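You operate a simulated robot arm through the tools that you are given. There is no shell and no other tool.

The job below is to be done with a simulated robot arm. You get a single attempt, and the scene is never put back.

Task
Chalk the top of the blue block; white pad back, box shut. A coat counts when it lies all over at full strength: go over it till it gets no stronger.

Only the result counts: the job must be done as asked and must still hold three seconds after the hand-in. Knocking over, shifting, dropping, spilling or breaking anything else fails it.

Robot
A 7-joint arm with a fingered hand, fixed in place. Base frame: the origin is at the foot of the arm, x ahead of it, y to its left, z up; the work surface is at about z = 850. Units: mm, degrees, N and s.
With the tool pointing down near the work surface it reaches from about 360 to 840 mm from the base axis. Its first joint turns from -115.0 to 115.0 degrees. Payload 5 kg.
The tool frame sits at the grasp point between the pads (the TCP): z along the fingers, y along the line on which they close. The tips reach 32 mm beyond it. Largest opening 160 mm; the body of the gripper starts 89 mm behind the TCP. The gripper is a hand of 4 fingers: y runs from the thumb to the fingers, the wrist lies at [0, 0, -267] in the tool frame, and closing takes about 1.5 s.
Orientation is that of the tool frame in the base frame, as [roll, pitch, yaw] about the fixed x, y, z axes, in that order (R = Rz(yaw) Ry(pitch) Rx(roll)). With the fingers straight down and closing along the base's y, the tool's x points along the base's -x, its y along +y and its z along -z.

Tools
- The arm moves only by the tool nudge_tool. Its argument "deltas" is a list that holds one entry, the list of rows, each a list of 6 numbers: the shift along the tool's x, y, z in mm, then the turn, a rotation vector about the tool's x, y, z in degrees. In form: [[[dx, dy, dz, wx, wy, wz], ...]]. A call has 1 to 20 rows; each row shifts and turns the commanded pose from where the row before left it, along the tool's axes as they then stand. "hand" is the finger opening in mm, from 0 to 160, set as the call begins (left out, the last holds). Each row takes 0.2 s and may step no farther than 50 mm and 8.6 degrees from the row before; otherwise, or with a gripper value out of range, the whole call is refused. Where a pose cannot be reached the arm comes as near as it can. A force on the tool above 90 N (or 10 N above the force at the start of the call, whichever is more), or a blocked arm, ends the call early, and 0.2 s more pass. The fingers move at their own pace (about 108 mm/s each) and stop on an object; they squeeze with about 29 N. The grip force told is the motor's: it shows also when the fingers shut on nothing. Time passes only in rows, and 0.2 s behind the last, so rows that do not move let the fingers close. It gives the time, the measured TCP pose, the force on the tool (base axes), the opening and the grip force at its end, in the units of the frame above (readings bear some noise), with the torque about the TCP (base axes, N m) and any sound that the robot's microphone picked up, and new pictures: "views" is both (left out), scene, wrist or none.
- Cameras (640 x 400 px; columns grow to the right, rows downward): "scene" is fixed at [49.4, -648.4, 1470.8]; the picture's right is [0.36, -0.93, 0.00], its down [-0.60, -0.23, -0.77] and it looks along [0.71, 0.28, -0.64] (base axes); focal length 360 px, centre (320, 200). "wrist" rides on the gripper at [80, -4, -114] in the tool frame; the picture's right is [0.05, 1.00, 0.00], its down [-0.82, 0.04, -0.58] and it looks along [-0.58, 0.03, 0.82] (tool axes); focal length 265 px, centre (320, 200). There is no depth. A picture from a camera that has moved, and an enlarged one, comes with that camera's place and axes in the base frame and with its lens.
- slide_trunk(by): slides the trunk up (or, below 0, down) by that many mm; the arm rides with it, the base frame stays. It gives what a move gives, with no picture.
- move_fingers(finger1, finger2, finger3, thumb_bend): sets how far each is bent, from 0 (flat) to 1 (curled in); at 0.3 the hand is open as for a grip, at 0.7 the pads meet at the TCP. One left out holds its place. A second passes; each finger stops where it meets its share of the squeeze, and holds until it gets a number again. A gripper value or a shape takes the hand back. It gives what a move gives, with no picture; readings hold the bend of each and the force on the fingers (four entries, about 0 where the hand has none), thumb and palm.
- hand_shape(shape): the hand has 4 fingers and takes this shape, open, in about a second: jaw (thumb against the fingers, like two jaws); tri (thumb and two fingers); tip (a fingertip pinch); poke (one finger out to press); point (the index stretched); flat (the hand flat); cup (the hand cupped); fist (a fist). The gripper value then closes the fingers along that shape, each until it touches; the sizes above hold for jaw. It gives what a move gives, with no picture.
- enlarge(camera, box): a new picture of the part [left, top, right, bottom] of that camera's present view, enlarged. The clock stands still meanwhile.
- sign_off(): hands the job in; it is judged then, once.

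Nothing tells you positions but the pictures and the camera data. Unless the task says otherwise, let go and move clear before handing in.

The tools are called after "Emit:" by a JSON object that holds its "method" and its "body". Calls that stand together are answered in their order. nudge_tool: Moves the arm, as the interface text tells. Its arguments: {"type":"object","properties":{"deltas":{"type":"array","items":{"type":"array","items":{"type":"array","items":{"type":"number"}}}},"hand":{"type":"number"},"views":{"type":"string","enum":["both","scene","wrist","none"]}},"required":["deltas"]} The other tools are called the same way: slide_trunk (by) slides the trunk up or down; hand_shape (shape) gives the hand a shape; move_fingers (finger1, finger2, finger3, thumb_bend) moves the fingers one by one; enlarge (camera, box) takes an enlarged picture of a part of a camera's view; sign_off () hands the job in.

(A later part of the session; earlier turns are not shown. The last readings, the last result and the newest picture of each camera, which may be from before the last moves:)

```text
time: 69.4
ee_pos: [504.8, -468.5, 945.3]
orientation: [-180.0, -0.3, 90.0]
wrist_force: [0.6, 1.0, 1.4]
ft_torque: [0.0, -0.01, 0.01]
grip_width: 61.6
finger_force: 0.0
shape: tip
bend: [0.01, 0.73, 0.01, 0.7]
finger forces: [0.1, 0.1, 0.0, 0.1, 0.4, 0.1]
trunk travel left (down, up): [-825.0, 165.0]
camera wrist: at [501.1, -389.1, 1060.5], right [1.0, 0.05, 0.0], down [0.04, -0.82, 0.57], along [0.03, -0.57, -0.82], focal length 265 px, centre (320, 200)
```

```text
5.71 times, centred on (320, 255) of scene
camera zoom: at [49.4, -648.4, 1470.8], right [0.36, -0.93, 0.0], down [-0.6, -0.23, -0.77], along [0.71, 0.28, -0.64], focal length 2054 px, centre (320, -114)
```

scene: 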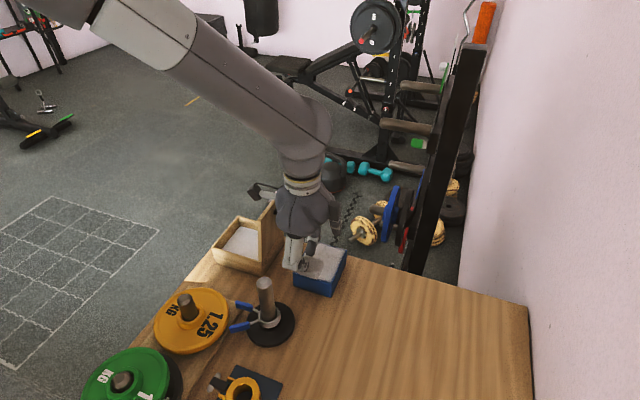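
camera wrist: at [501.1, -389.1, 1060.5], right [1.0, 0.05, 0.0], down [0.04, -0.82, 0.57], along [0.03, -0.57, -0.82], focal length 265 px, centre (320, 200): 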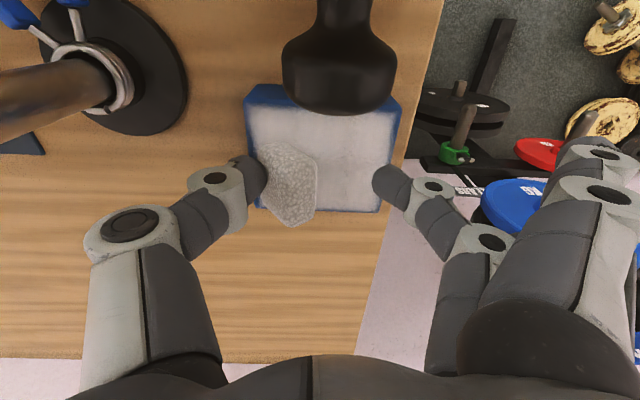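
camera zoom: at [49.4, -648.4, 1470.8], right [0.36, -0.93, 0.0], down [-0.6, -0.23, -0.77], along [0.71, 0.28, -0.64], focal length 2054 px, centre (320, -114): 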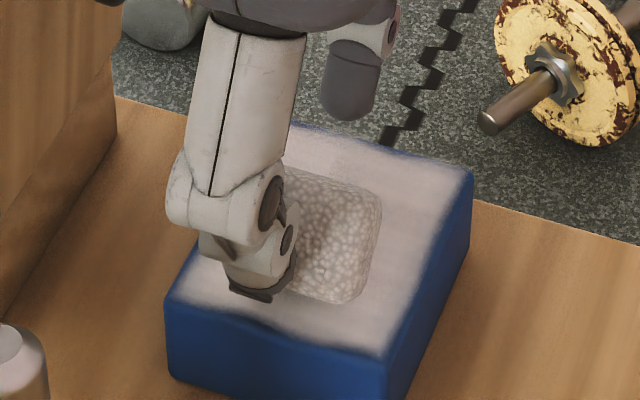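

The thumb dragged the pad when opening and it now leans tilted against the thumb. I'll open further slowly so the thumb retreats and the pad lies down flat.

Emit:
{"method": "nudge_tool", "body": {"deltas": [[[0, -2, 0, 0, 0, 0], [0, -2, 0, 0, 0, 0], [0, -2, 0, 0, 0, 0], [0, 0, 0, 0, 0, 0]]], "hand": 66, "views": "wrist"}}

Emit:
{"method": "enlarge", "body": {"camera": "wrist", "box": [220, 80, 420, 240]}}

Emit:
{"method": "enlarge", "body": {"camera": "scene", "box": [290, 220, 350, 290]}}

```text
time: 70.4
ee_pos: [498.0, -469.3, 946.8]
orientation: [-180.0, -0.2, 90.0]
wrist_force: [0.9, 0.7, -0.3]
ft_torque: [0.0, -0.02, 0.01]
grip_width: 65.0
finger_force: 0.0
shape: tip
bend: [0.01, 0.73, 0.01, 0.7]
finger forces: [0.0, 0.1, 0.0, 0.0, 0.0, 0.0]
trunk travel left (down, up): [-825.0, 165.0]
camera wrist: at [495.3, -389.3, 1060.8], right [1.0, 0.05, 0.0], down [0.04, -0.82, 0.57], along [0.03, -0.57, -0.82], focal length 265 px, centre (320, 200)
```

wrist: 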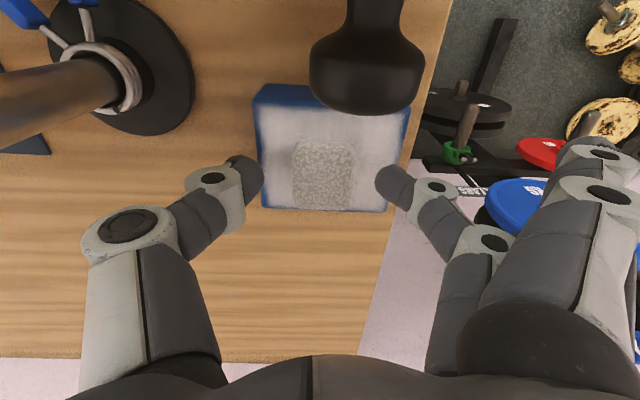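

```text
2.50 times, centred on (320, 160) of wrist
camera zoom: at [495.3, -389.3, 1060.8], right [1.0, 0.05, 0.0], down [0.04, -0.82, 0.57], along [0.03, -0.57, -0.82], focal length 664 px, centre (320, 300)
```

zoom: 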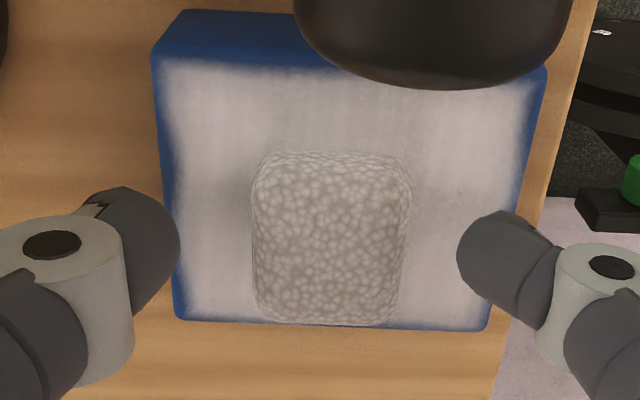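

```text
5.71 times, centred on (320, 255) of scene
camera zoom: at [49.4, -648.4, 1470.8], right [0.36, -0.93, 0.0], down [-0.6, -0.23, -0.77], along [0.71, 0.28, -0.64], focal length 2054 px, centre (320, -114)
```

zoom: 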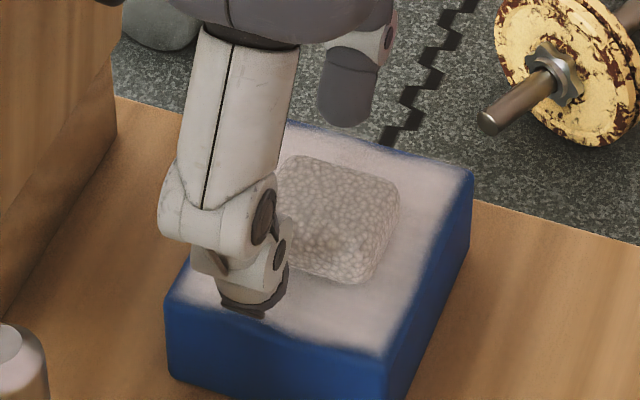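

The pad lies flat again around (502,-471). I'll centre on it, lower to z ≈ 938.5 and grip at mid-height.

Emit:
{"method": "nudge_tool", "body": {"deltas": [[[-1, 3.5, 3, 0, 0, 0], [0, 0, 3, 0, 0, 0], [0, 0, 2, 0, 0, 0], [0, 0, 0, 0, 0, 0]]], "hand": 62, "views": "none"}}

Emit:
{"method": "nudge_tool", "body": {"deltas": [[[0, 0, 0, 0, 0, 0], [0, 0, 0, 0, 0, 0], [0, 0, 0, 0, 0, 0], [0, 0, 0, 0, 0, 0], [0, 0, 0, 0, 0, 0]]], "hand": 10, "views": "wrist"}}

Emit:
{"method": "enlarge", "body": {"camera": "wrist", "box": [220, 80, 420, 240]}}

Emit:
{"method": "enlarge", "body": {"camera": "scene", "box": [290, 220, 350, 290]}}

```text
time: 71.4
ee_pos: [504.4, -469.2, 938.2]
orientation: [-180.0, -0.2, 90.0]
wrist_force: [0.7, 0.2, 0.9]
ft_torque: [-0.05, 0.0, 0.02]
grip_width: 63.1
finger_force: 0.0
shape: tip
bend: [0.01, 0.73, 0.01, 0.7]
finger forces: [0.0, 0.0, 0.0, 0.0, 0.1, 0.0]
trunk travel left (down, up): [-825.0, 165.0]
```

```text
time: 72.6
ee_pos: [502.4, -469.9, 939.1]
orientation: [180.0, -0.4, 90.1]
wrist_force: [0.3, 0.1, 0.9]
ft_torque: [0.0, 0.03, 0.02]
grip_width: 33.3
finger_force: 29.0
shape: tip
bend: [0.27, 0.73, 0.27, 0.7]
finger forces: [0.0, 26.1, 0.0, 0.0, 26.1, 0.0]
trunk travel left (down, up): [-825.0, 165.0]
camera wrist: at [499.2, -390.3, 1052.4], right [1.0, 0.05, 0.0], down [0.04, -0.82, 0.57], along [0.03, -0.57, -0.82], focal length 265 px, centre (320, 200)
```

wrist: 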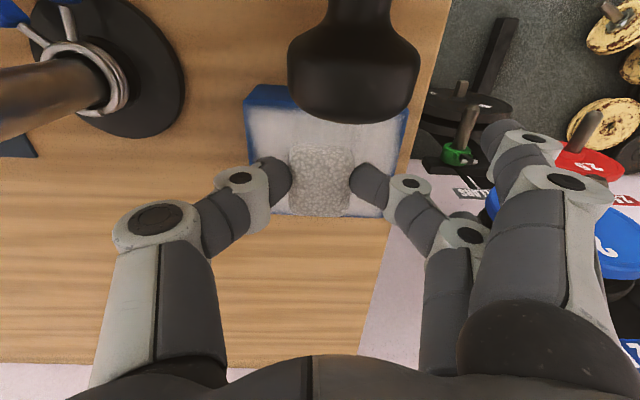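

```text
2.50 times, centred on (320, 160) of wrist
camera zoom: at [499.2, -390.3, 1052.4], right [1.0, 0.05, 0.0], down [0.04, -0.82, 0.57], along [0.03, -0.57, -0.82], focal length 664 px, centre (320, 300)
```

zoom: 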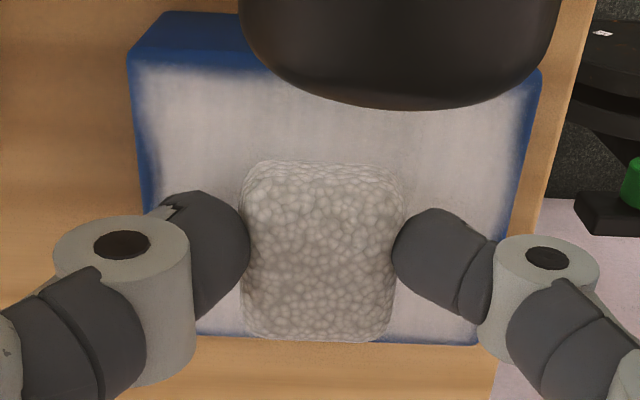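

```text
5.71 times, centred on (320, 255) of scene
camera zoom: at [49.4, -648.4, 1470.8], right [0.36, -0.93, 0.0], down [-0.6, -0.23, -0.77], along [0.71, 0.28, -0.64], focal length 2054 px, centre (320, -114)
```

zoom: 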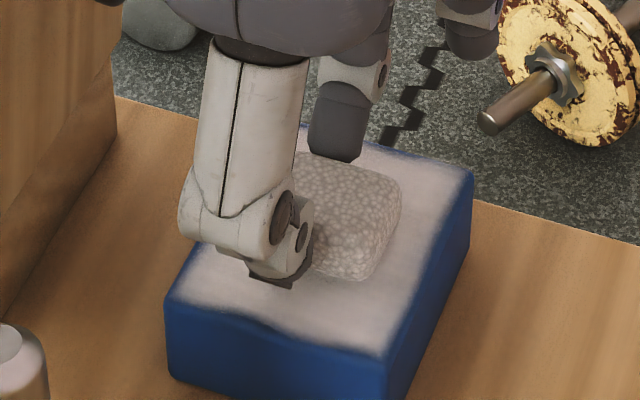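

A solid grip now (26 N each side at mid-height). I'll press lightly and stroke toward +x, checking force.

Emit:
{"method": "nudge_tool", "body": {"deltas": [[[0, 0, 0.6, 0, 0, 0], [0, 6, 0, 0, 0, 0], [0, 6, 0, 0, 0, 0], [0, 6, 0, 0, 0, 0], [0, 6, 0, 0, 0, 0], [0, 6, 0, 0, 0, 0], [0, 4, 0, 0, 0, 0], [0, 0, 0, 0, 0, 0]]], "hand": 10, "views": "none"}}

Emit:
{"method": "nudge_tool", "body": {"deltas": [[[0, -6, 0, 0, 0, 0], [0, -8, 0, 0, 0, 0], [0, -8, 0, 0, 0, 0], [0, -8, 0, 0, 0, 0], [0, -8, 0, 0, 0, 0], [0, -8, 0, 0, 0, 0], [0, -8, 0, 0, 0, 0], [0, -8, 0, 0, 0, 0], [0, 0, 0, 0, 0, 0]]], "hand": 10, "views": "wrist"}}

Emit:
{"method": "enlarge", "body": {"camera": "wrist", "box": [240, 80, 440, 240]}}

```text
time: 74.4
ee_pos: [537.1, -471.1, 938.4]
orientation: [-180.0, -0.1, 90.0]
wrist_force: [-0.2, -0.6, 1.8]
ft_torque: [-0.05, 0.02, -0.02]
grip_width: 33.0
finger_force: 29.3
shape: tip
bend: [0.28, 0.73, 0.28, 0.7]
finger forces: [0.0, 26.4, 0.0, 0.1, 27.2, 0.1]
trunk travel left (down, up): [-825.0, 165.0]
```

```text
time: 76.4
ee_pos: [473.5, -469.3, 938.3]
orientation: [-180.0, -0.2, 90.0]
wrist_force: [0.5, 0.0, 1.9]
ft_torque: [-0.02, -0.08, 0.01]
grip_width: 33.2
finger_force: 28.6
shape: tip
bend: [0.28, 0.73, 0.28, 0.7]
finger forces: [0.0, 27.1, 0.0, 0.0, 26.7, 0.0]
trunk travel left (down, up): [-825.0, 165.0]
camera wrist: at [470.5, -389.6, 1051.7], right [1.0, 0.05, 0.0], down [0.04, -0.82, 0.57], along [0.03, -0.57, -0.82], focal length 265 px, centre (320, 200)
```

wrist: 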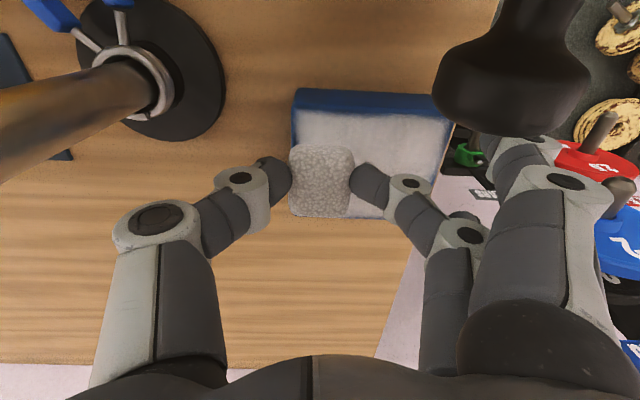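

```text
2.50 times, centred on (340, 160) of wrist
camera zoom: at [470.5, -389.6, 1051.7], right [1.0, 0.05, 0.0], down [0.04, -0.82, 0.57], along [0.03, -0.57, -0.82], focal length 664 px, centre (270, 300)
```

zoom: 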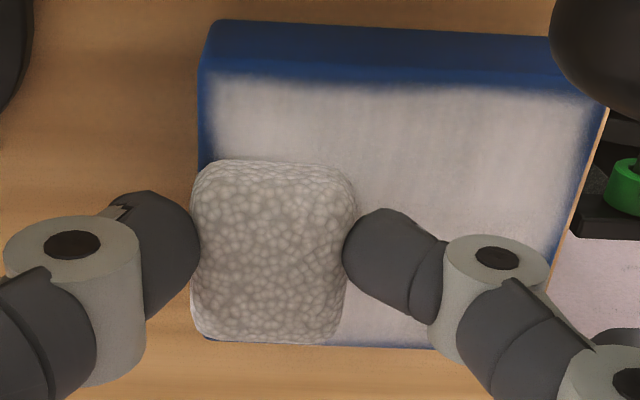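

Grip holds; force is only 2 N, so I'll press a bit more and do the +y edge row both ways.

Emit:
{"method": "nudge_tool", "body": {"deltas": [[[0, 0, 0.5, 0, 0, 0], [6, 0, 0, 0, 0, 0], [6, 0, 0, 0, 0, 0], [0, 8, 0, 0, 0, 0], [0, 8, 0, 0, 0, 0], [0, 8, 0, 0, 0, 0], [0, 8, 0, 0, 0, 0], [0, 8, 0, 0, 0, 0], [0, 8, 0, 0, 0, 0], [0, 8, 0, 0, 0, 0], [0, 8, 0, 0, 0, 0], [0, 0, 0, 0, 0, 0]]], "hand": 10, "views": "none"}}

Emit:
{"method": "nudge_tool", "body": {"deltas": [[[0, -8, 0, 0, 0, 0], [0, -8, 0, 0, 0, 0], [0, -8, 0, 0, 0, 0], [0, -8, 0, 0, 0, 0], [0, -8, 0, 0, 0, 0], [0, -8, 0, 0, 0, 0], [0, -8, 0, 0, 0, 0], [0, -8, 0, 0, 0, 0], [0, 0, 0, 0, 0, 0]]], "hand": 10, "views": "wrist"}}

Emit:
{"method": "enlarge", "body": {"camera": "wrist", "box": [240, 80, 440, 240]}}

Emit:
{"method": "enlarge", "body": {"camera": "scene", "box": [285, 220, 355, 300]}}

```text
time: 79.0
ee_pos: [538.2, -457.5, 938.3]
orientation: [180.0, -0.3, 90.1]
wrist_force: [-1.1, -0.6, 5.2]
ft_torque: [-0.03, -0.03, -0.01]
grip_width: 33.3
finger_force: 29.3
shape: tip
bend: [0.28, 0.73, 0.28, 0.7]
finger forces: [0.1, 27.3, 0.0, 0.0, 29.3, 0.0]
trunk travel left (down, up): [-825.0, 165.0]
```

```text
time: 81.0
ee_pos: [474.4, -458.6, 937.7]
orientation: [180.0, -0.3, 90.1]
wrist_force: [-0.8, -0.9, -0.2]
ft_torque: [-0.01, -0.04, 0.0]
grip_width: 33.2
finger_force: 28.8
shape: tip
bend: [0.28, 0.73, 0.28, 0.7]
finger forces: [0.1, 28.4, 0.1, 0.1, 28.5, 0.1]
trunk travel left (down, up): [-825.0, 165.0]
camera wrist: at [470.8, -378.6, 1051.7], right [1.0, 0.05, 0.0], down [0.04, -0.82, 0.57], along [0.03, -0.57, -0.82], focal length 265 px, centre (320, 200)
```

wrist: 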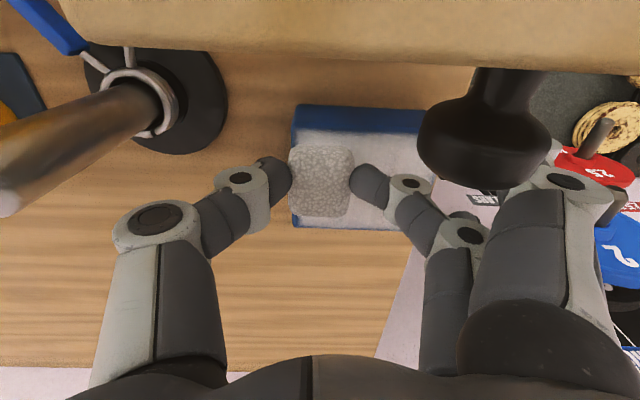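

```text
2.50 times, centred on (340, 160) of wrist
camera zoom: at [470.8, -378.6, 1051.7], right [1.0, 0.05, 0.0], down [0.04, -0.82, 0.57], along [0.03, -0.57, -0.82], focal length 664 px, centre (270, 300)
```

zoom: 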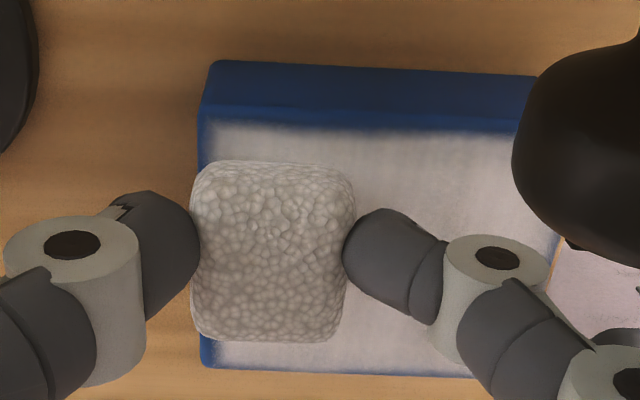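

```text
5.00 times, centred on (320, 260) of scene
camera zoom: at [49.4, -648.4, 1470.8], right [0.36, -0.93, 0.0], down [-0.6, -0.23, -0.77], along [0.71, 0.28, -0.64], focal length 1798 px, centre (320, -100)
```

zoom: 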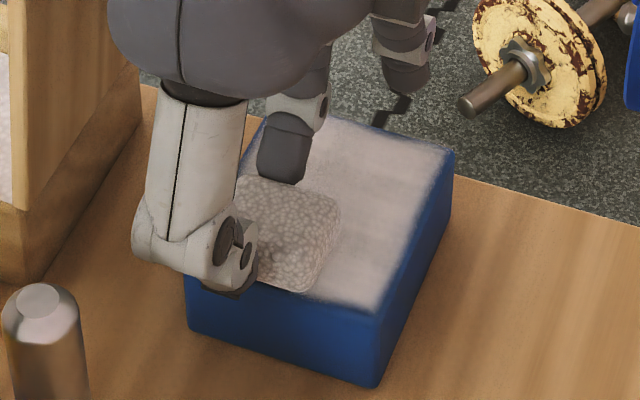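

Force fell off near the edge. I'll press 0.8 mm more and rub a row a bit closer to the +y edge, then come back.

Emit:
{"method": "nudge_tool", "body": {"deltas": [[[0, 0, 0.8, 0, 0, 0], [5, 0, 0, 0, 0, 0], [0, 8, 0, 0, 0, 0], [0, 8, 0, 0, 0, 0], [0, 8, 0, 0, 0, 0], [0, 8, 0, 0, 0, 0], [0, 8, 0, 0, 0, 0], [0, 8, 0, 0, 0, 0], [0, 8, 0, 0, 0, 0], [0, 8, 0, 0, 0, 0], [0, 0, 0, 0, 0, 0]]], "hand": 10, "views": "none"}}

Emit:
{"method": "nudge_tool", "body": {"deltas": [[[0, -8, 0, 0, 0, 0], [0, -8, 0, 0, 0, 0], [0, -8, 0, 0, 0, 0], [0, -8, 0, 0, 0, 0], [0, -8, 0, 0, 0, 0], [0, -8, 0, 0, 0, 0], [0, -8, 0, 0, 0, 0], [0, -8, 0, 0, 0, 0], [0, 0, 0, 0, 0, 0]]], "hand": 10, "views": "wrist"}}

Emit:
{"method": "enlarge", "body": {"camera": "wrist", "box": [240, 80, 440, 240]}}

```text
time: 83.4
ee_pos: [536.5, -453.6, 936.6]
orientation: [180.0, -0.2, 89.9]
wrist_force: [-6.4, 0.8, 11.4]
ft_torque: [0.01, 0.13, 0.03]
grip_width: 33.7
finger_force: 28.8
shape: tip
bend: [0.28, 0.73, 0.28, 0.7]
finger forces: [0.1, 27.5, 0.1, 0.1, 33.1, 0.0]
trunk travel left (down, up): [-825.0, 165.0]
```

```text
time: 85.4
ee_pos: [474.7, -451.5, 936.4]
orientation: [-179.9, -0.2, 90.1]
wrist_force: [2.1, -0.2, 6.3]
ft_torque: [-0.03, -0.09, 0.02]
grip_width: 34.0
finger_force: 28.7
shape: tip
bend: [0.28, 0.73, 0.28, 0.7]
finger forces: [0.0, 31.2, 0.0, 0.0, 28.9, 0.0]
trunk travel left (down, up): [-825.0, 165.0]
camera wrist: at [471.3, -372.4, 1051.0], right [1.0, 0.05, 0.0], down [0.04, -0.82, 0.57], along [0.03, -0.57, -0.82], focal length 265 px, centre (320, 200)
```

wrist: 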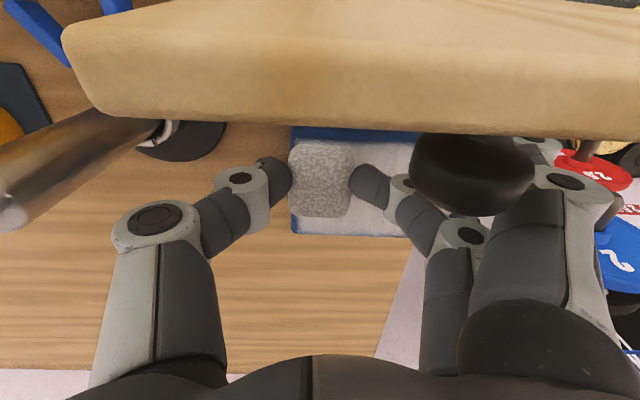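

```text
2.50 times, centred on (340, 160) of wrist
camera zoom: at [471.3, -372.4, 1051.0], right [1.0, 0.05, 0.0], down [0.04, -0.82, 0.57], along [0.03, -0.57, -0.82], focal length 664 px, centre (270, 300)
```

zoom: 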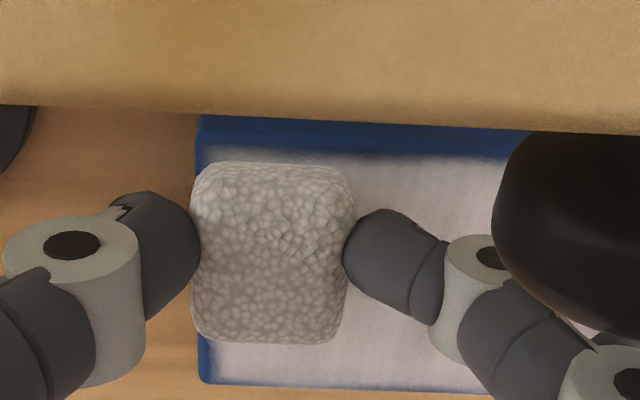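

Steady grip with 6–11 N. Now along the -x edge to the -y edge row, and sweep there both ways.

Emit:
{"method": "nudge_tool", "body": {"deltas": [[[-8, 0, 0, 0, 0, 0], [-8, 0, 0, 0, 0, 0], [-8, 0, 0, 0, 0, 0], [-8, 0, 0, 0, 0, 0], [-6, 0, 0, 0, 0, 0], [0, 8, 0, 0, 0, 0], [0, 8, 0, 0, 0, 0], [0, 8, 0, 0, 0, 0], [0, 8, 0, 0, 0, 0], [0, 8, 0, 0, 0, 0], [0, 8, 0, 0, 0, 0], [0, 8, 0, 0, 0, 0], [0, 8, 0, 0, 0, 0], [0, 0, 0, 0, 0, 0]]], "hand": 10, "views": "wrist"}}

Emit:
{"method": "enlarge", "body": {"camera": "wrist", "box": [200, 60, 400, 240]}}

Emit:
{"method": "enlarge", "body": {"camera": "scene", "box": [285, 220, 355, 300]}}

```text
time: 88.4
ee_pos: [538.0, -491.6, 937.6]
orientation: [180.0, -0.2, 90.0]
wrist_force: [-2.3, 0.0, 6.2]
ft_torque: [-0.01, 0.04, 0.03]
grip_width: 34.1
finger_force: 28.8
shape: tip
bend: [0.28, 0.73, 0.28, 0.7]
finger forces: [0.0, 28.7, 0.0, 0.1, 31.5, 0.0]
trunk travel left (down, up): [-825.0, 165.0]
camera wrist: at [535.3, -411.2, 1051.0], right [1.0, 0.05, 0.0], down [0.04, -0.82, 0.57], along [0.03, -0.57, -0.82], focal length 265 px, centre (320, 200)
```

wrist: 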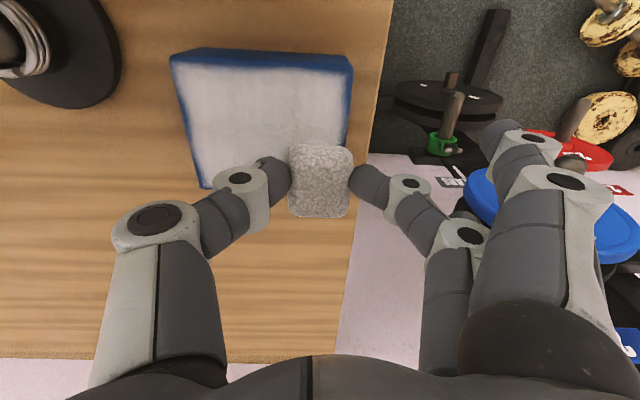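

```text
2.22 times, centred on (300, 150) of wrist
camera zoom: at [535.3, -411.2, 1051.0], right [1.0, 0.05, 0.0], down [0.04, -0.82, 0.57], along [0.03, -0.57, -0.82], focal length 590 px, centre (364, 311)
```

zoom: 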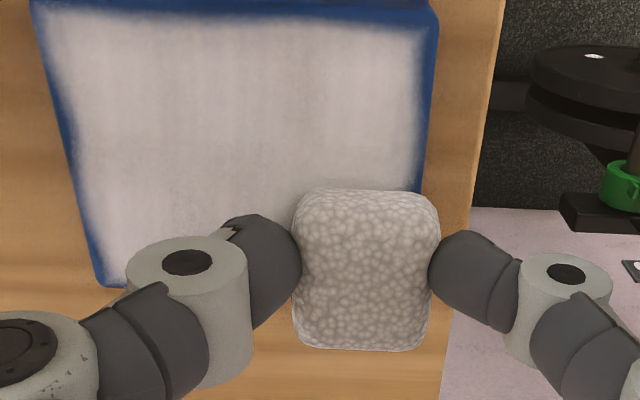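

```text
5.00 times, centred on (320, 260) of scene
camera zoom: at [49.4, -648.4, 1470.8], right [0.36, -0.93, 0.0], down [-0.6, -0.23, -0.77], along [0.71, 0.28, -0.64], focal length 1798 px, centre (320, -100)
```

zoom: 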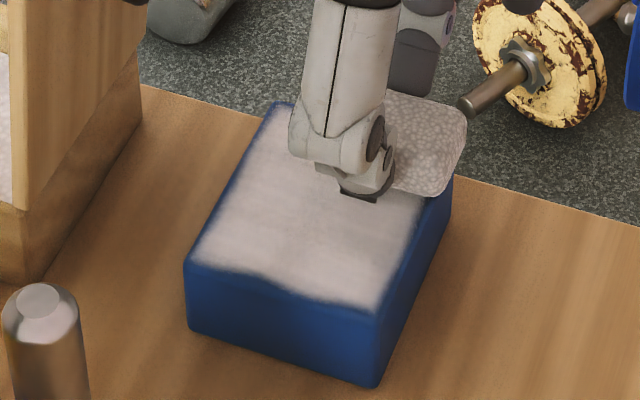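

Looking good; edges still fade slightly. Continuing raster: back along this row, then the next.

Emit:
{"method": "nudge_tool", "body": {"deltas": [[[0, -8, 0, 0, 0, 0], [0, -8, 0, 0, 0, 0], [0, -8, 0, 0, 0, 0], [0, -8, 0, 0, 0, 0], [0, -8, 0, 0, 0, 0], [0, -8, 0, 0, 0, 0], [0, -8, 0, 0, 0, 0], [0, -11, 0, 0, 0, 0], [6, 0, 0, 0, 0, 0], [6, 0, 0, 0, 0, 0], [0, 9, 0, 0, 0, 0], [0, 9, 0, 0, 0, 0], [0, 9, 0, 0, 0, 0], [0, 9, 0, 0, 0, 0], [0, 9, 0, 0, 0, 0], [0, 9, 0, 0, 0, 0], [0, 9, 0, 0, 0, 0], [0, 9, 0, 0, 0, 0], [0, 0, 0, 0, 0, 0]]], "hand": 10, "views": "wrist"}}

Emit:
{"method": "enlarge", "body": {"camera": "wrist", "box": [200, 60, 400, 240]}}

Emit:
{"method": "enlarge", "body": {"camera": "scene", "box": [285, 220, 355, 300]}}

```text
time: 92.4
ee_pos: [543.4, -480.2, 936.6]
orientation: [180.0, -0.3, 90.1]
wrist_force: [-1.3, 0.4, 3.9]
ft_torque: [-0.03, 0.0, -0.01]
grip_width: 34.4
finger_force: 29.3
shape: tip
bend: [0.28, 0.73, 0.28, 0.71]
finger forces: [0.0, 28.8, 0.0, 0.0, 31.0, 0.0]
trunk travel left (down, up): [-825.0, 165.0]
camera wrist: at [539.9, -399.3, 1050.9], right [1.0, 0.05, 0.0], down [0.04, -0.82, 0.57], along [0.03, -0.57, -0.82], focal length 265 px, centre (320, 200)
```

wrist: 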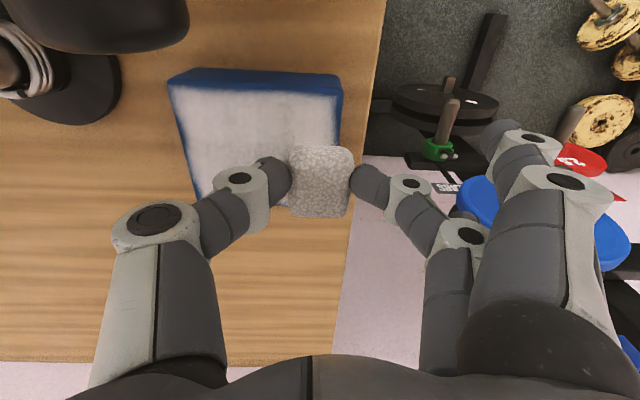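

```text
2.22 times, centred on (300, 150) of wrist
camera zoom: at [539.9, -399.3, 1050.9], right [1.0, 0.05, 0.0], down [0.04, -0.82, 0.57], along [0.03, -0.57, -0.82], focal length 590 px, centre (364, 311)
```

zoom: 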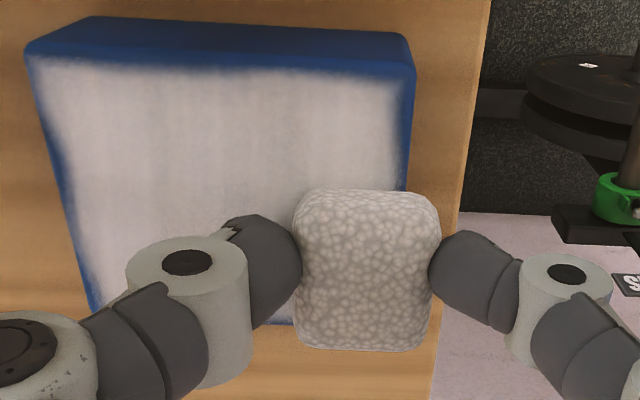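

```text
5.00 times, centred on (320, 260) of scene
camera zoom: at [49.4, -648.4, 1470.8], right [0.36, -0.93, 0.0], down [-0.6, -0.23, -0.77], along [0.71, 0.28, -0.64], focal length 1798 px, centre (320, -100)
```

zoom: 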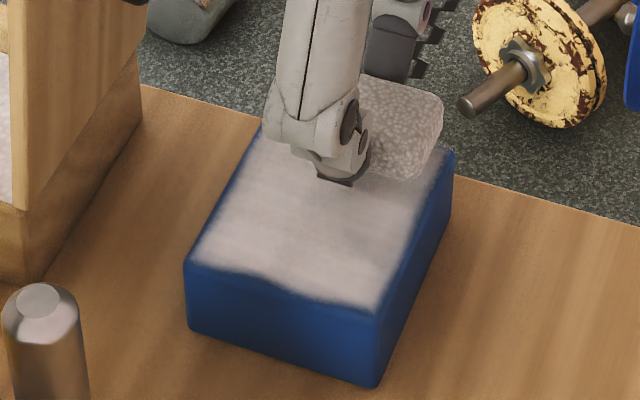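

Coverage is nearly complete. I'll do another full round with slightly more pressure: +x edge column, then +y row again.

Emit:
{"method": "nudge_tool", "body": {"deltas": [[[7, 0, 0.4, 0, 0, 0], [7, 0, 0, 0, 0, 0], [7, 0, 0, 0, 0, 0], [7, 0, 0, 0, 0, 0], [0, -8, 0, 0, 0, 0], [0, -8, 0, 0, 0, 0], [0, -8, 0, 0, 0, 0], [0, -8, 0, 0, 0, 0], [0, -8, 0, 0, 0, 0], [0, -8, 0, 0, 0, 0], [0, -8, 0, 0, 0, 0], [0, -8, 0, 0, 0, 0], [0, -8, 0, 0, 0, 0], [-7, 0, 0, 0, 0, 0], [-7, 0, 0, 0, 0, 0], [0, 0, 0, 0, 0, 0]]], "hand": 10, "views": "none"}}

Emit:
{"method": "nudge_tool", "body": {"deltas": [[[0, 8, 0, 0, 0, 0], [0, 8, 0, 0, 0, 0], [0, 8, 0, 0, 0, 0], [0, 8, 0, 0, 0, 0], [0, 8, 0, 0, 0, 0], [0, 8, 0, 0, 0, 0], [0, 8, 0, 0, 0, 0], [0, 8, 0, 0, 0, 0], [0, 8, 0, 0, 0, 0], [-7, 0, 0, 0, 0, 0], [-7, 0, 0, 0, 0, 0], [-7, 0, 0, 0, 0, 0], [-5, 0, 0, 0, 0, 0], [0, 0, 0, 0, 0, 0]]], "hand": 10, "views": "wrist"}}

Emit:
{"method": "enlarge", "body": {"camera": "wrist", "box": [180, 20, 380, 220]}}

Emit:
{"method": "enlarge", "body": {"camera": "scene", "box": [285, 220, 355, 300]}}

```text
time: 95.8
ee_pos: [470.1, -465.1, 937.1]
orientation: [180.0, -0.2, 89.9]
wrist_force: [-1.8, 5.0, 9.4]
ft_torque: [0.1, -0.09, 0.06]
grip_width: 34.7
finger_force: 29.0
shape: tip
bend: [0.28, 0.73, 0.28, 0.71]
finger forces: [0.0, 30.3, 0.0, 0.1, 31.5, 0.0]
trunk travel left (down, up): [-825.0, 165.0]
```

```text
time: 98.8
ee_pos: [544.4, -489.6, 935.4]
orientation: [179.9, -0.1, 90.0]
wrist_force: [1.3, 3.6, 8.9]
ft_torque: [0.09, -0.1, 0.01]
grip_width: 34.9
finger_force: 29.3
shape: tip
bend: [0.28, 0.73, 0.28, 0.71]
finger forces: [0.0, 30.2, 0.0, 0.0, 28.4, 0.0]
trunk travel left (down, up): [-825.0, 165.0]
camera wrist: at [539.8, -410.0, 1050.3], right [1.0, 0.05, 0.0], down [0.04, -0.82, 0.58], along [0.03, -0.57, -0.82], focal length 265 px, centre (320, 200)
```

wrist: 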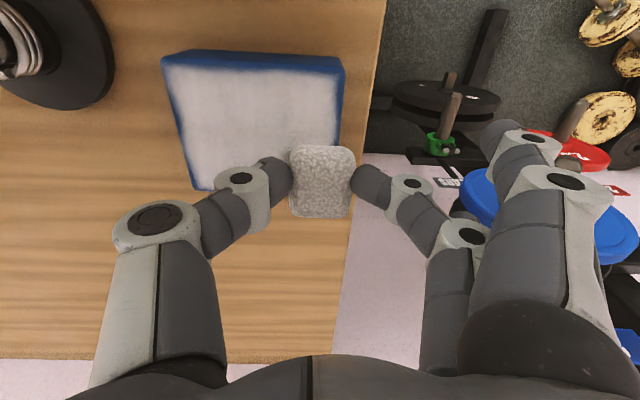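

```text
2.00 times, centred on (280, 120) of wrist
camera zoom: at [539.8, -410.0, 1050.3], right [1.0, 0.05, 0.0], down [0.04, -0.82, 0.58], along [0.03, -0.57, -0.82], focal length 531 px, centre (400, 360)
```

zoom: 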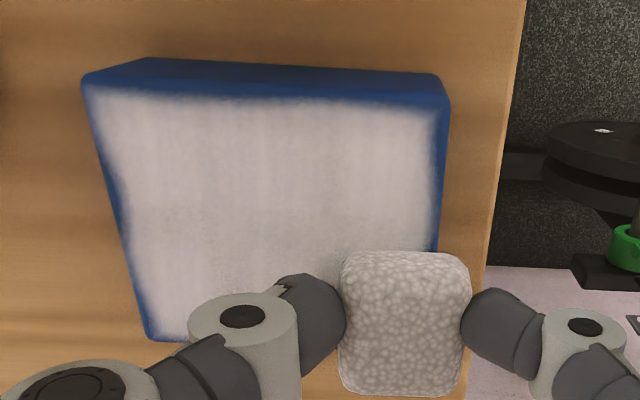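

```text
5.00 times, centred on (320, 260) of scene
camera zoom: at [49.4, -648.4, 1470.8], right [0.36, -0.93, 0.0], down [-0.6, -0.23, -0.77], along [0.71, 0.28, -0.64], focal length 1798 px, centre (320, -100)
```

zoom: 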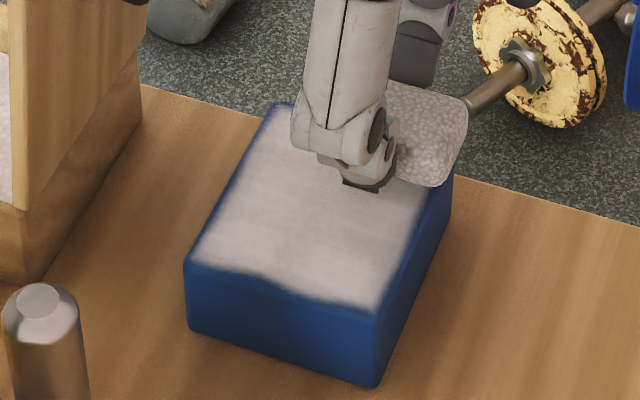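

The coat is now almost uniform. One more full round to saturate it.

Emit:
{"method": "nudge_tool", "body": {"deltas": [[[0, -8, 0, 0, 0, 0], [0, -8, 0, 0, 0, 0], [0, -8, 0, 0, 0, 0], [0, -8, 0, 0, 0, 0], [0, -8, 0, 0, 0, 0], [0, -8, 0, 0, 0, 0], [0, -8, 0, 0, 0, 0], [0, -8, 0, 0, 0, 0], [0, -8, 0, 0, 0, 0], [7, 0, 0, 0, 0, 0], [6, 0, 0, 0, 0, 0], [0, 8, 0, 0, 0, 0], [0, 8, 0, 0, 0, 0], [0, 8, 0, 0, 0, 0], [0, 8, 0, 0, 0, 0], [0, 8, 0, 0, 0, 0], [0, 8, 0, 0, 0, 0], [0, 8, 0, 0, 0, 0], [0, 8, 0, 0, 0, 0], [0, 8, 0, 0, 0, 0]]], "hand": 10, "views": "none"}}

Emit:
{"method": "nudge_tool", "body": {"deltas": [[[7, 0, 0, 0, 0, 0], [6, 0, 0, 0, 0, 0], [0, -8, 0, 0, 0, 0], [0, -8, 0, 0, 0, 0], [0, -8, 0, 0, 0, 0], [0, -8, 0, 0, 0, 0], [0, -8, 0, 0, 0, 0], [0, -8, 0, 0, 0, 0], [0, -8, 0, 0, 0, 0], [0, -8, 0, 0, 0, 0], [0, -8, 0, 0, 0, 0], [7, 0, 0, 0, 0, 0], [6, 0, 0, 0, 0, 0], [0, 0, 0, 0, 0, 0]]], "hand": 10, "views": "none"}}

Emit:
{"method": "nudge_tool", "body": {"deltas": [[[0, 8, 0, 0, 0, 0], [0, 8, 0, 0, 0, 0], [0, 8, 0, 0, 0, 0], [0, 8, 0, 0, 0, 0], [0, 8, 0, 0, 0, 0], [0, 8, 0, 0, 0, 0], [0, 8, 0, 0, 0, 0], [0, 8, 0, 0, 0, 0], [0, 8, 0, 0, 0, 0], [-8, 0, 0, 0, 0, 0], [-8, 0, 0, 0, 0, 0], [-8, 0, 0, 0, 0, 0], [-8, 0, 0, 0, 0, 0], [-6, 0, 0, 0, 0, 0], [0, 0, 0, 0, 0, 0]]], "hand": 10, "views": "wrist"}}

Emit:
{"method": "enlarge", "body": {"camera": "wrist", "box": [180, 20, 380, 220]}}

Emit:
{"method": "enlarge", "body": {"camera": "scene", "box": [285, 220, 355, 300]}}

```text
time: 103.0
ee_pos: [543.0, -476.9, 936.4]
orientation: [180.0, -0.2, 89.9]
wrist_force: [-3.3, -0.5, 7.6]
ft_torque: [0.01, 0.04, -0.01]
grip_width: 34.5
finger_force: 28.4
shape: tip
bend: [0.28, 0.73, 0.28, 0.71]
finger forces: [0.1, 28.3, 0.0, 0.0, 31.2, 0.0]
trunk travel left (down, up): [-825.0, 165.0]
```

```text
time: 106.0
ee_pos: [470.7, -451.9, 938.0]
orientation: [180.0, -0.2, 89.9]
wrist_force: [-1.2, -1.0, 3.4]
ft_torque: [-0.07, -0.07, -0.03]
grip_width: 34.8
finger_force: 29.1
shape: tip
bend: [0.28, 0.73, 0.28, 0.71]
finger forces: [0.0, 28.7, 0.1, 0.1, 29.9, 0.0]
trunk travel left (down, up): [-825.0, 165.0]
```

```text
time: 109.2
ee_pos: [542.7, -490.9, 936.4]
orientation: [-180.0, -0.2, 90.0]
wrist_force: [0.3, 1.0, 1.5]
ft_torque: [0.03, -0.04, 0.02]
grip_width: 34.7
finger_force: 28.9
shape: tip
bend: [0.28, 0.73, 0.28, 0.71]
finger forces: [0.1, 29.1, 0.0, 0.0, 28.7, 0.0]
trunk travel left (down, up): [-825.0, 165.0]
camera wrist: at [539.5, -411.1, 1050.6], right [1.0, 0.05, 0.0], down [0.04, -0.82, 0.57], along [0.03, -0.57, -0.82], focal length 265 px, centre (320, 200)
```

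wrist: 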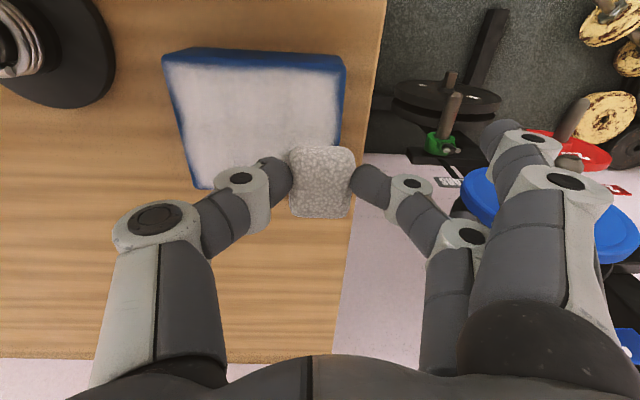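

```text
2.00 times, centred on (280, 120) of wrist
camera zoom: at [539.5, -411.1, 1050.6], right [1.0, 0.05, 0.0], down [0.04, -0.82, 0.57], along [0.03, -0.57, -0.82], focal length 531 px, centre (400, 360)
```

zoom: 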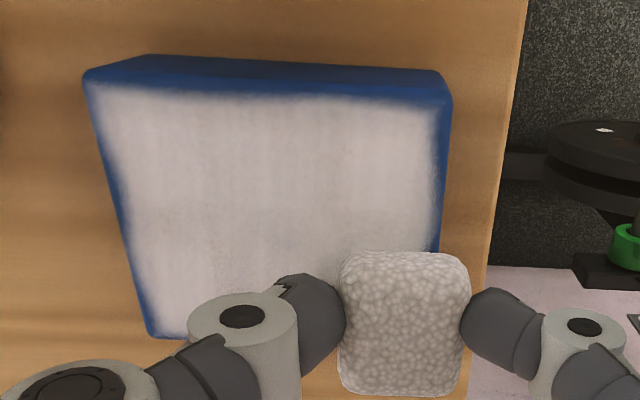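

```text
5.00 times, centred on (320, 260) of scene
camera zoom: at [49.4, -648.4, 1470.8], right [0.36, -0.93, 0.0], down [-0.6, -0.23, -0.77], along [0.71, 0.28, -0.64], focal length 1798 px, centre (320, -100)
```

zoom: 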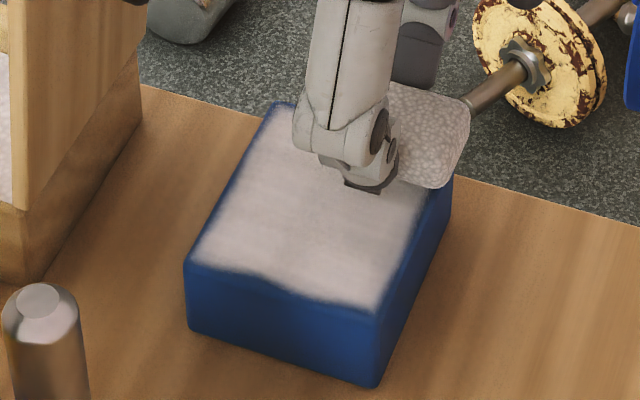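

No further change visible. I'll lift the pad and inspect the whole top.

Emit:
{"method": "nudge_tool", "body": {"deltas": [[[0, 0, -4, 0, 0, 0], [0, 0, -8, 0, 0, 0], [0, 0, -15, 0, 0, 0], [0, 0, -20, 0, 0, 0], [0, 0, -20, 0, 0, 0], [0, 0, -20, 0, 0, 0], [0, 0, -20, 0, 0, 0], [0, 0, -20, 0, 0, 0], [0, 0, -20, 0, 0, 0], [0, 0, -20, 0, 0, 0], [0, 0, 0, 0, 0, 0]]], "hand": 10}}

Emit:
{"method": "enlarge", "body": {"camera": "wrist", "box": [240, 20, 360, 140]}}

Emit:
{"method": "enlarge", "body": {"camera": "scene", "box": [285, 230, 355, 300]}}

```text
time: 111.6
ee_pos: [542.2, -490.5, 1103.0]
orientation: [180.0, -0.1, 90.1]
wrist_force: [0.4, 0.8, -0.9]
ft_torque: [0.03, -0.03, 0.02]
grip_width: 34.6
finger_force: 29.4
shape: tip
bend: [0.28, 0.73, 0.28, 0.71]
finger forces: [0.0, 28.7, 0.1, 0.0, 28.7, 0.0]
trunk travel left (down, up): [-825.0, 165.0]
camera wrist: at [538.3, -410.2, 1216.9], right [1.0, 0.05, 0.0], down [0.04, -0.82, 0.57], along [0.03, -0.57, -0.82], focal length 265 px, centre (320, 200)
```

scene: 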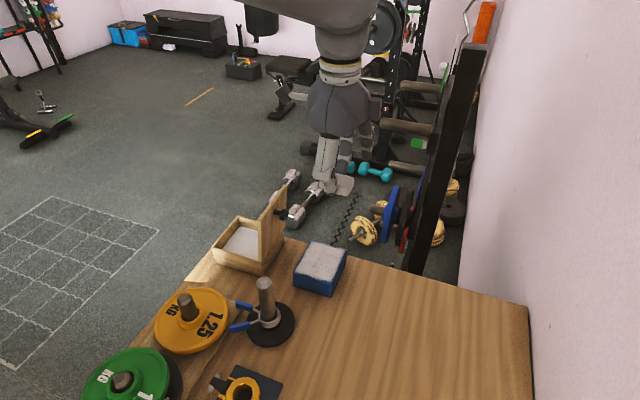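
wrist: 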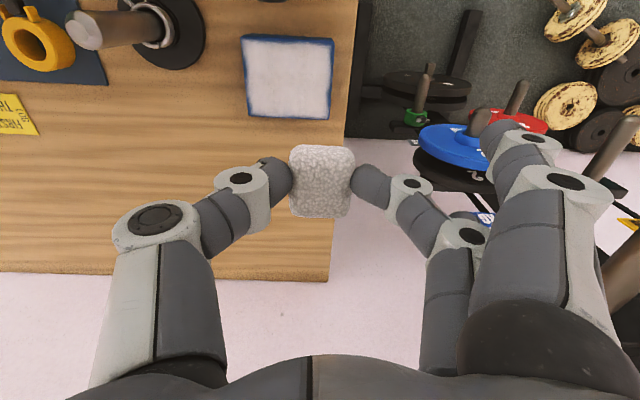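

```text
3.33 times, centred on (300, 80) of wrist
camera zoom: at [538.3, -410.2, 1216.9], right [1.0, 0.05, 0.0], down [0.04, -0.82, 0.57], along [0.03, -0.57, -0.82], focal length 885 px, centre (387, 600)
```

zoom: 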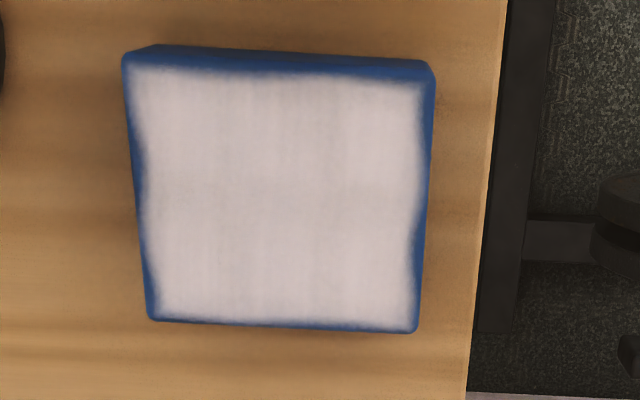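

```text
5.71 times, centred on (320, 265) of scene
camera zoom: at [49.4, -648.4, 1470.8], right [0.36, -0.93, 0.0], down [-0.6, -0.23, -0.77], along [0.71, 0.28, -0.64], focal length 2054 px, centre (320, -171)
```

zoom: 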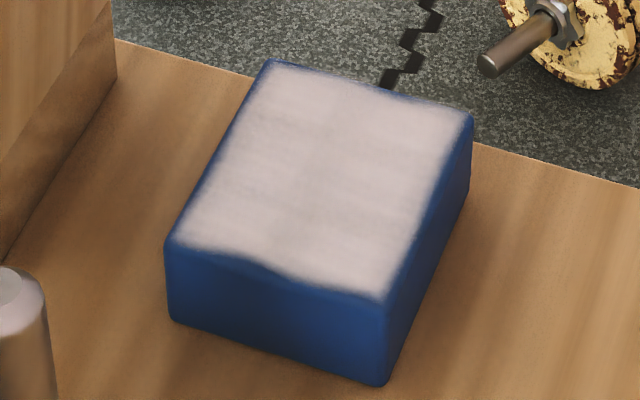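

The coat is even, with only the rounded rim still bluish. For certainty I'll do one more round in crosswise (y) strokes, including edges, before returning the pad.

Emit:
{"method": "nudge_tool", "body": {"deltas": [[[0, 0, 25, 0, 0, 0], [0, 0, 25, 0, 0, 0], [0, 0, 25, 0, 0, 0], [0, 0, 25, 0, 0, 0], [0, 0, 25, 0, 0, 0], [0, 0, 20, 0, 0, 0], [0, 0, 12, 0, 0, 0], [0, 0, 6, 0, 0, 0], [0, 0, 4.3, 0, 0, 0], [0, 0, 0, 0, 0, 0]]], "hand": 10, "views": "none"}}

Emit:
{"method": "nudge_tool", "body": {"deltas": [[[0, 3, 0, 0, 0, 0], [8, 0, 0, 0, 0, 0], [8, 0, 0, 0, 0, 0], [8, 0, 0, 0, 0, 0], [8, 0, 0, 0, 0, 0], [8, 0, 0, 0, 0, 0], [0, -10, 0, 0, 0, 0], [0, -8, 0, 0, 0, 0], [-8, 0, 0, 0, 0, 0], [-8, 0, 0, 0, 0, 0], [-8, 0, 0, 0, 0, 0], [-8, 0, 0, 0, 0, 0], [-8, 0, 0, 0, 0, 0], [0, 0, 0, 0, 0, 0]]], "hand": 10, "views": "none"}}

```text
time: 113.8
ee_pos: [544.1, -491.4, 936.4]
orientation: [180.0, -0.1, 90.0]
wrist_force: [0.0, 0.0, 4.5]
ft_torque: [-0.02, -0.05, 0.04]
grip_width: 34.7
finger_force: 29.1
shape: tip
bend: [0.28, 0.73, 0.28, 0.71]
finger forces: [0.0, 29.1, 0.0, 0.1, 29.1, 0.1]
trunk travel left (down, up): [-825.0, 165.0]
```

```text
time: 116.8
ee_pos: [529.3, -488.7, 937.3]
orientation: [179.9, -0.1, 90.0]
wrist_force: [1.0, 2.5, 7.8]
ft_torque: [0.08, -0.15, 0.06]
grip_width: 34.8
finger_force: 29.1
shape: tip
bend: [0.28, 0.73, 0.28, 0.71]
finger forces: [0.0, 29.8, 0.0, 0.0, 29.5, 0.1]
trunk travel left (down, up): [-825.0, 165.0]
```

Forces stay gentle (5–8 N). Continuing the crosswise strokes toward -x.

Emit:
{"method": "nudge_tool", "body": {"deltas": [[[0, -10, 0, 0, 0, 0], [0, -10, 0, 0, 0, 0], [8, 0, 0, 0, 0, 0], [8, 0, 0, 0, 0, 0], [8, 0, 0, 0, 0, 0], [8, 0, 0, 0, 0, 0], [8, 0, 0, 0, 0, 0], [0, -10, 0, 0, 0, 0], [0, -10, 0, 0, 0, 0], [-8, 0, 0, 0, 0, 0], [-8, 0, 0, 0, 0, 0], [-8, 0, 0, 0, 0, 0], [-8, 0, 0, 0, 0, 0], [-8, 0, 0, 0, 0, 0], [0, -10, 0, 0, 0, 0], [0, -10, 0, 0, 0, 0], [0, 0, 0, 0, 0, 0]]], "hand": 10, "views": "none"}}

Emit:
{"method": "nudge_tool", "body": {"deltas": [[[8, 0, 0, 0, 0, 0], [8, 0, 0, 0, 0, 0], [8, 0, 0, 0, 0, 0], [8, 0, 0, 0, 0, 0], [8, 0, 0, 0, 0, 0], [-8, 0, 0, 0, 0, 0], [-8, 0, 0, 0, 0, 0], [-8, 0, 0, 0, 0, 0], [0, 10, 0, 0, 0, 0], [0, 10, 0, 0, 0, 0], [0, 10, 0, 0, 0, 0], [0, 10, 0, 0, 0, 0], [0, 0, 0, 0, 0, 0]]], "hand": 10, "views": "wrist"}}

```text
time: 120.4
ee_pos: [467.4, -491.7, 936.8]
orientation: [-180.0, -0.3, 90.0]
wrist_force: [2.7, -0.8, 5.4]
ft_torque: [-0.02, -0.17, 0.02]
grip_width: 34.6
finger_force: 29.2
shape: tip
bend: [0.28, 0.73, 0.28, 0.71]
finger forces: [0.0, 30.4, 0.0, 0.0, 28.3, 0.0]
trunk travel left (down, up): [-825.0, 165.0]
```

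```text
time: 123.2
ee_pos: [507.4, -473.4, 935.7]
orientation: [180.0, -0.2, 89.9]
wrist_force: [-3.7, -0.8, 7.5]
ft_torque: [-0.02, -0.03, -0.03]
grip_width: 35.1
finger_force: 29.2
shape: tip
bend: [0.28, 0.73, 0.28, 0.71]
finger forces: [0.0, 28.2, 0.0, 0.0, 31.6, 0.0]
trunk travel left (down, up): [-825.0, 165.0]
camera wrist: at [503.7, -393.6, 1050.2], right [1.0, 0.05, 0.0], down [0.04, -0.82, 0.57], along [0.03, -0.57, -0.82], focal length 265 px, centre (320, 200)
```

wrist: 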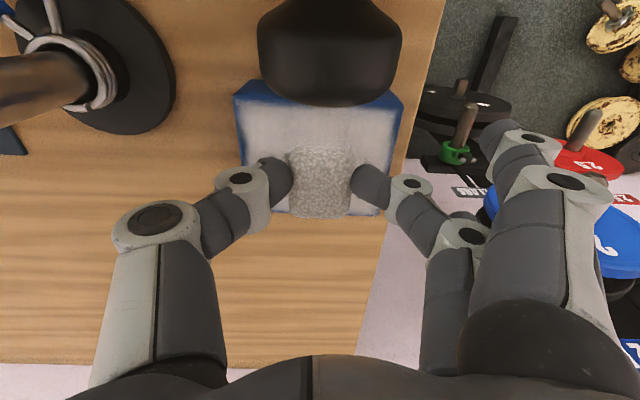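

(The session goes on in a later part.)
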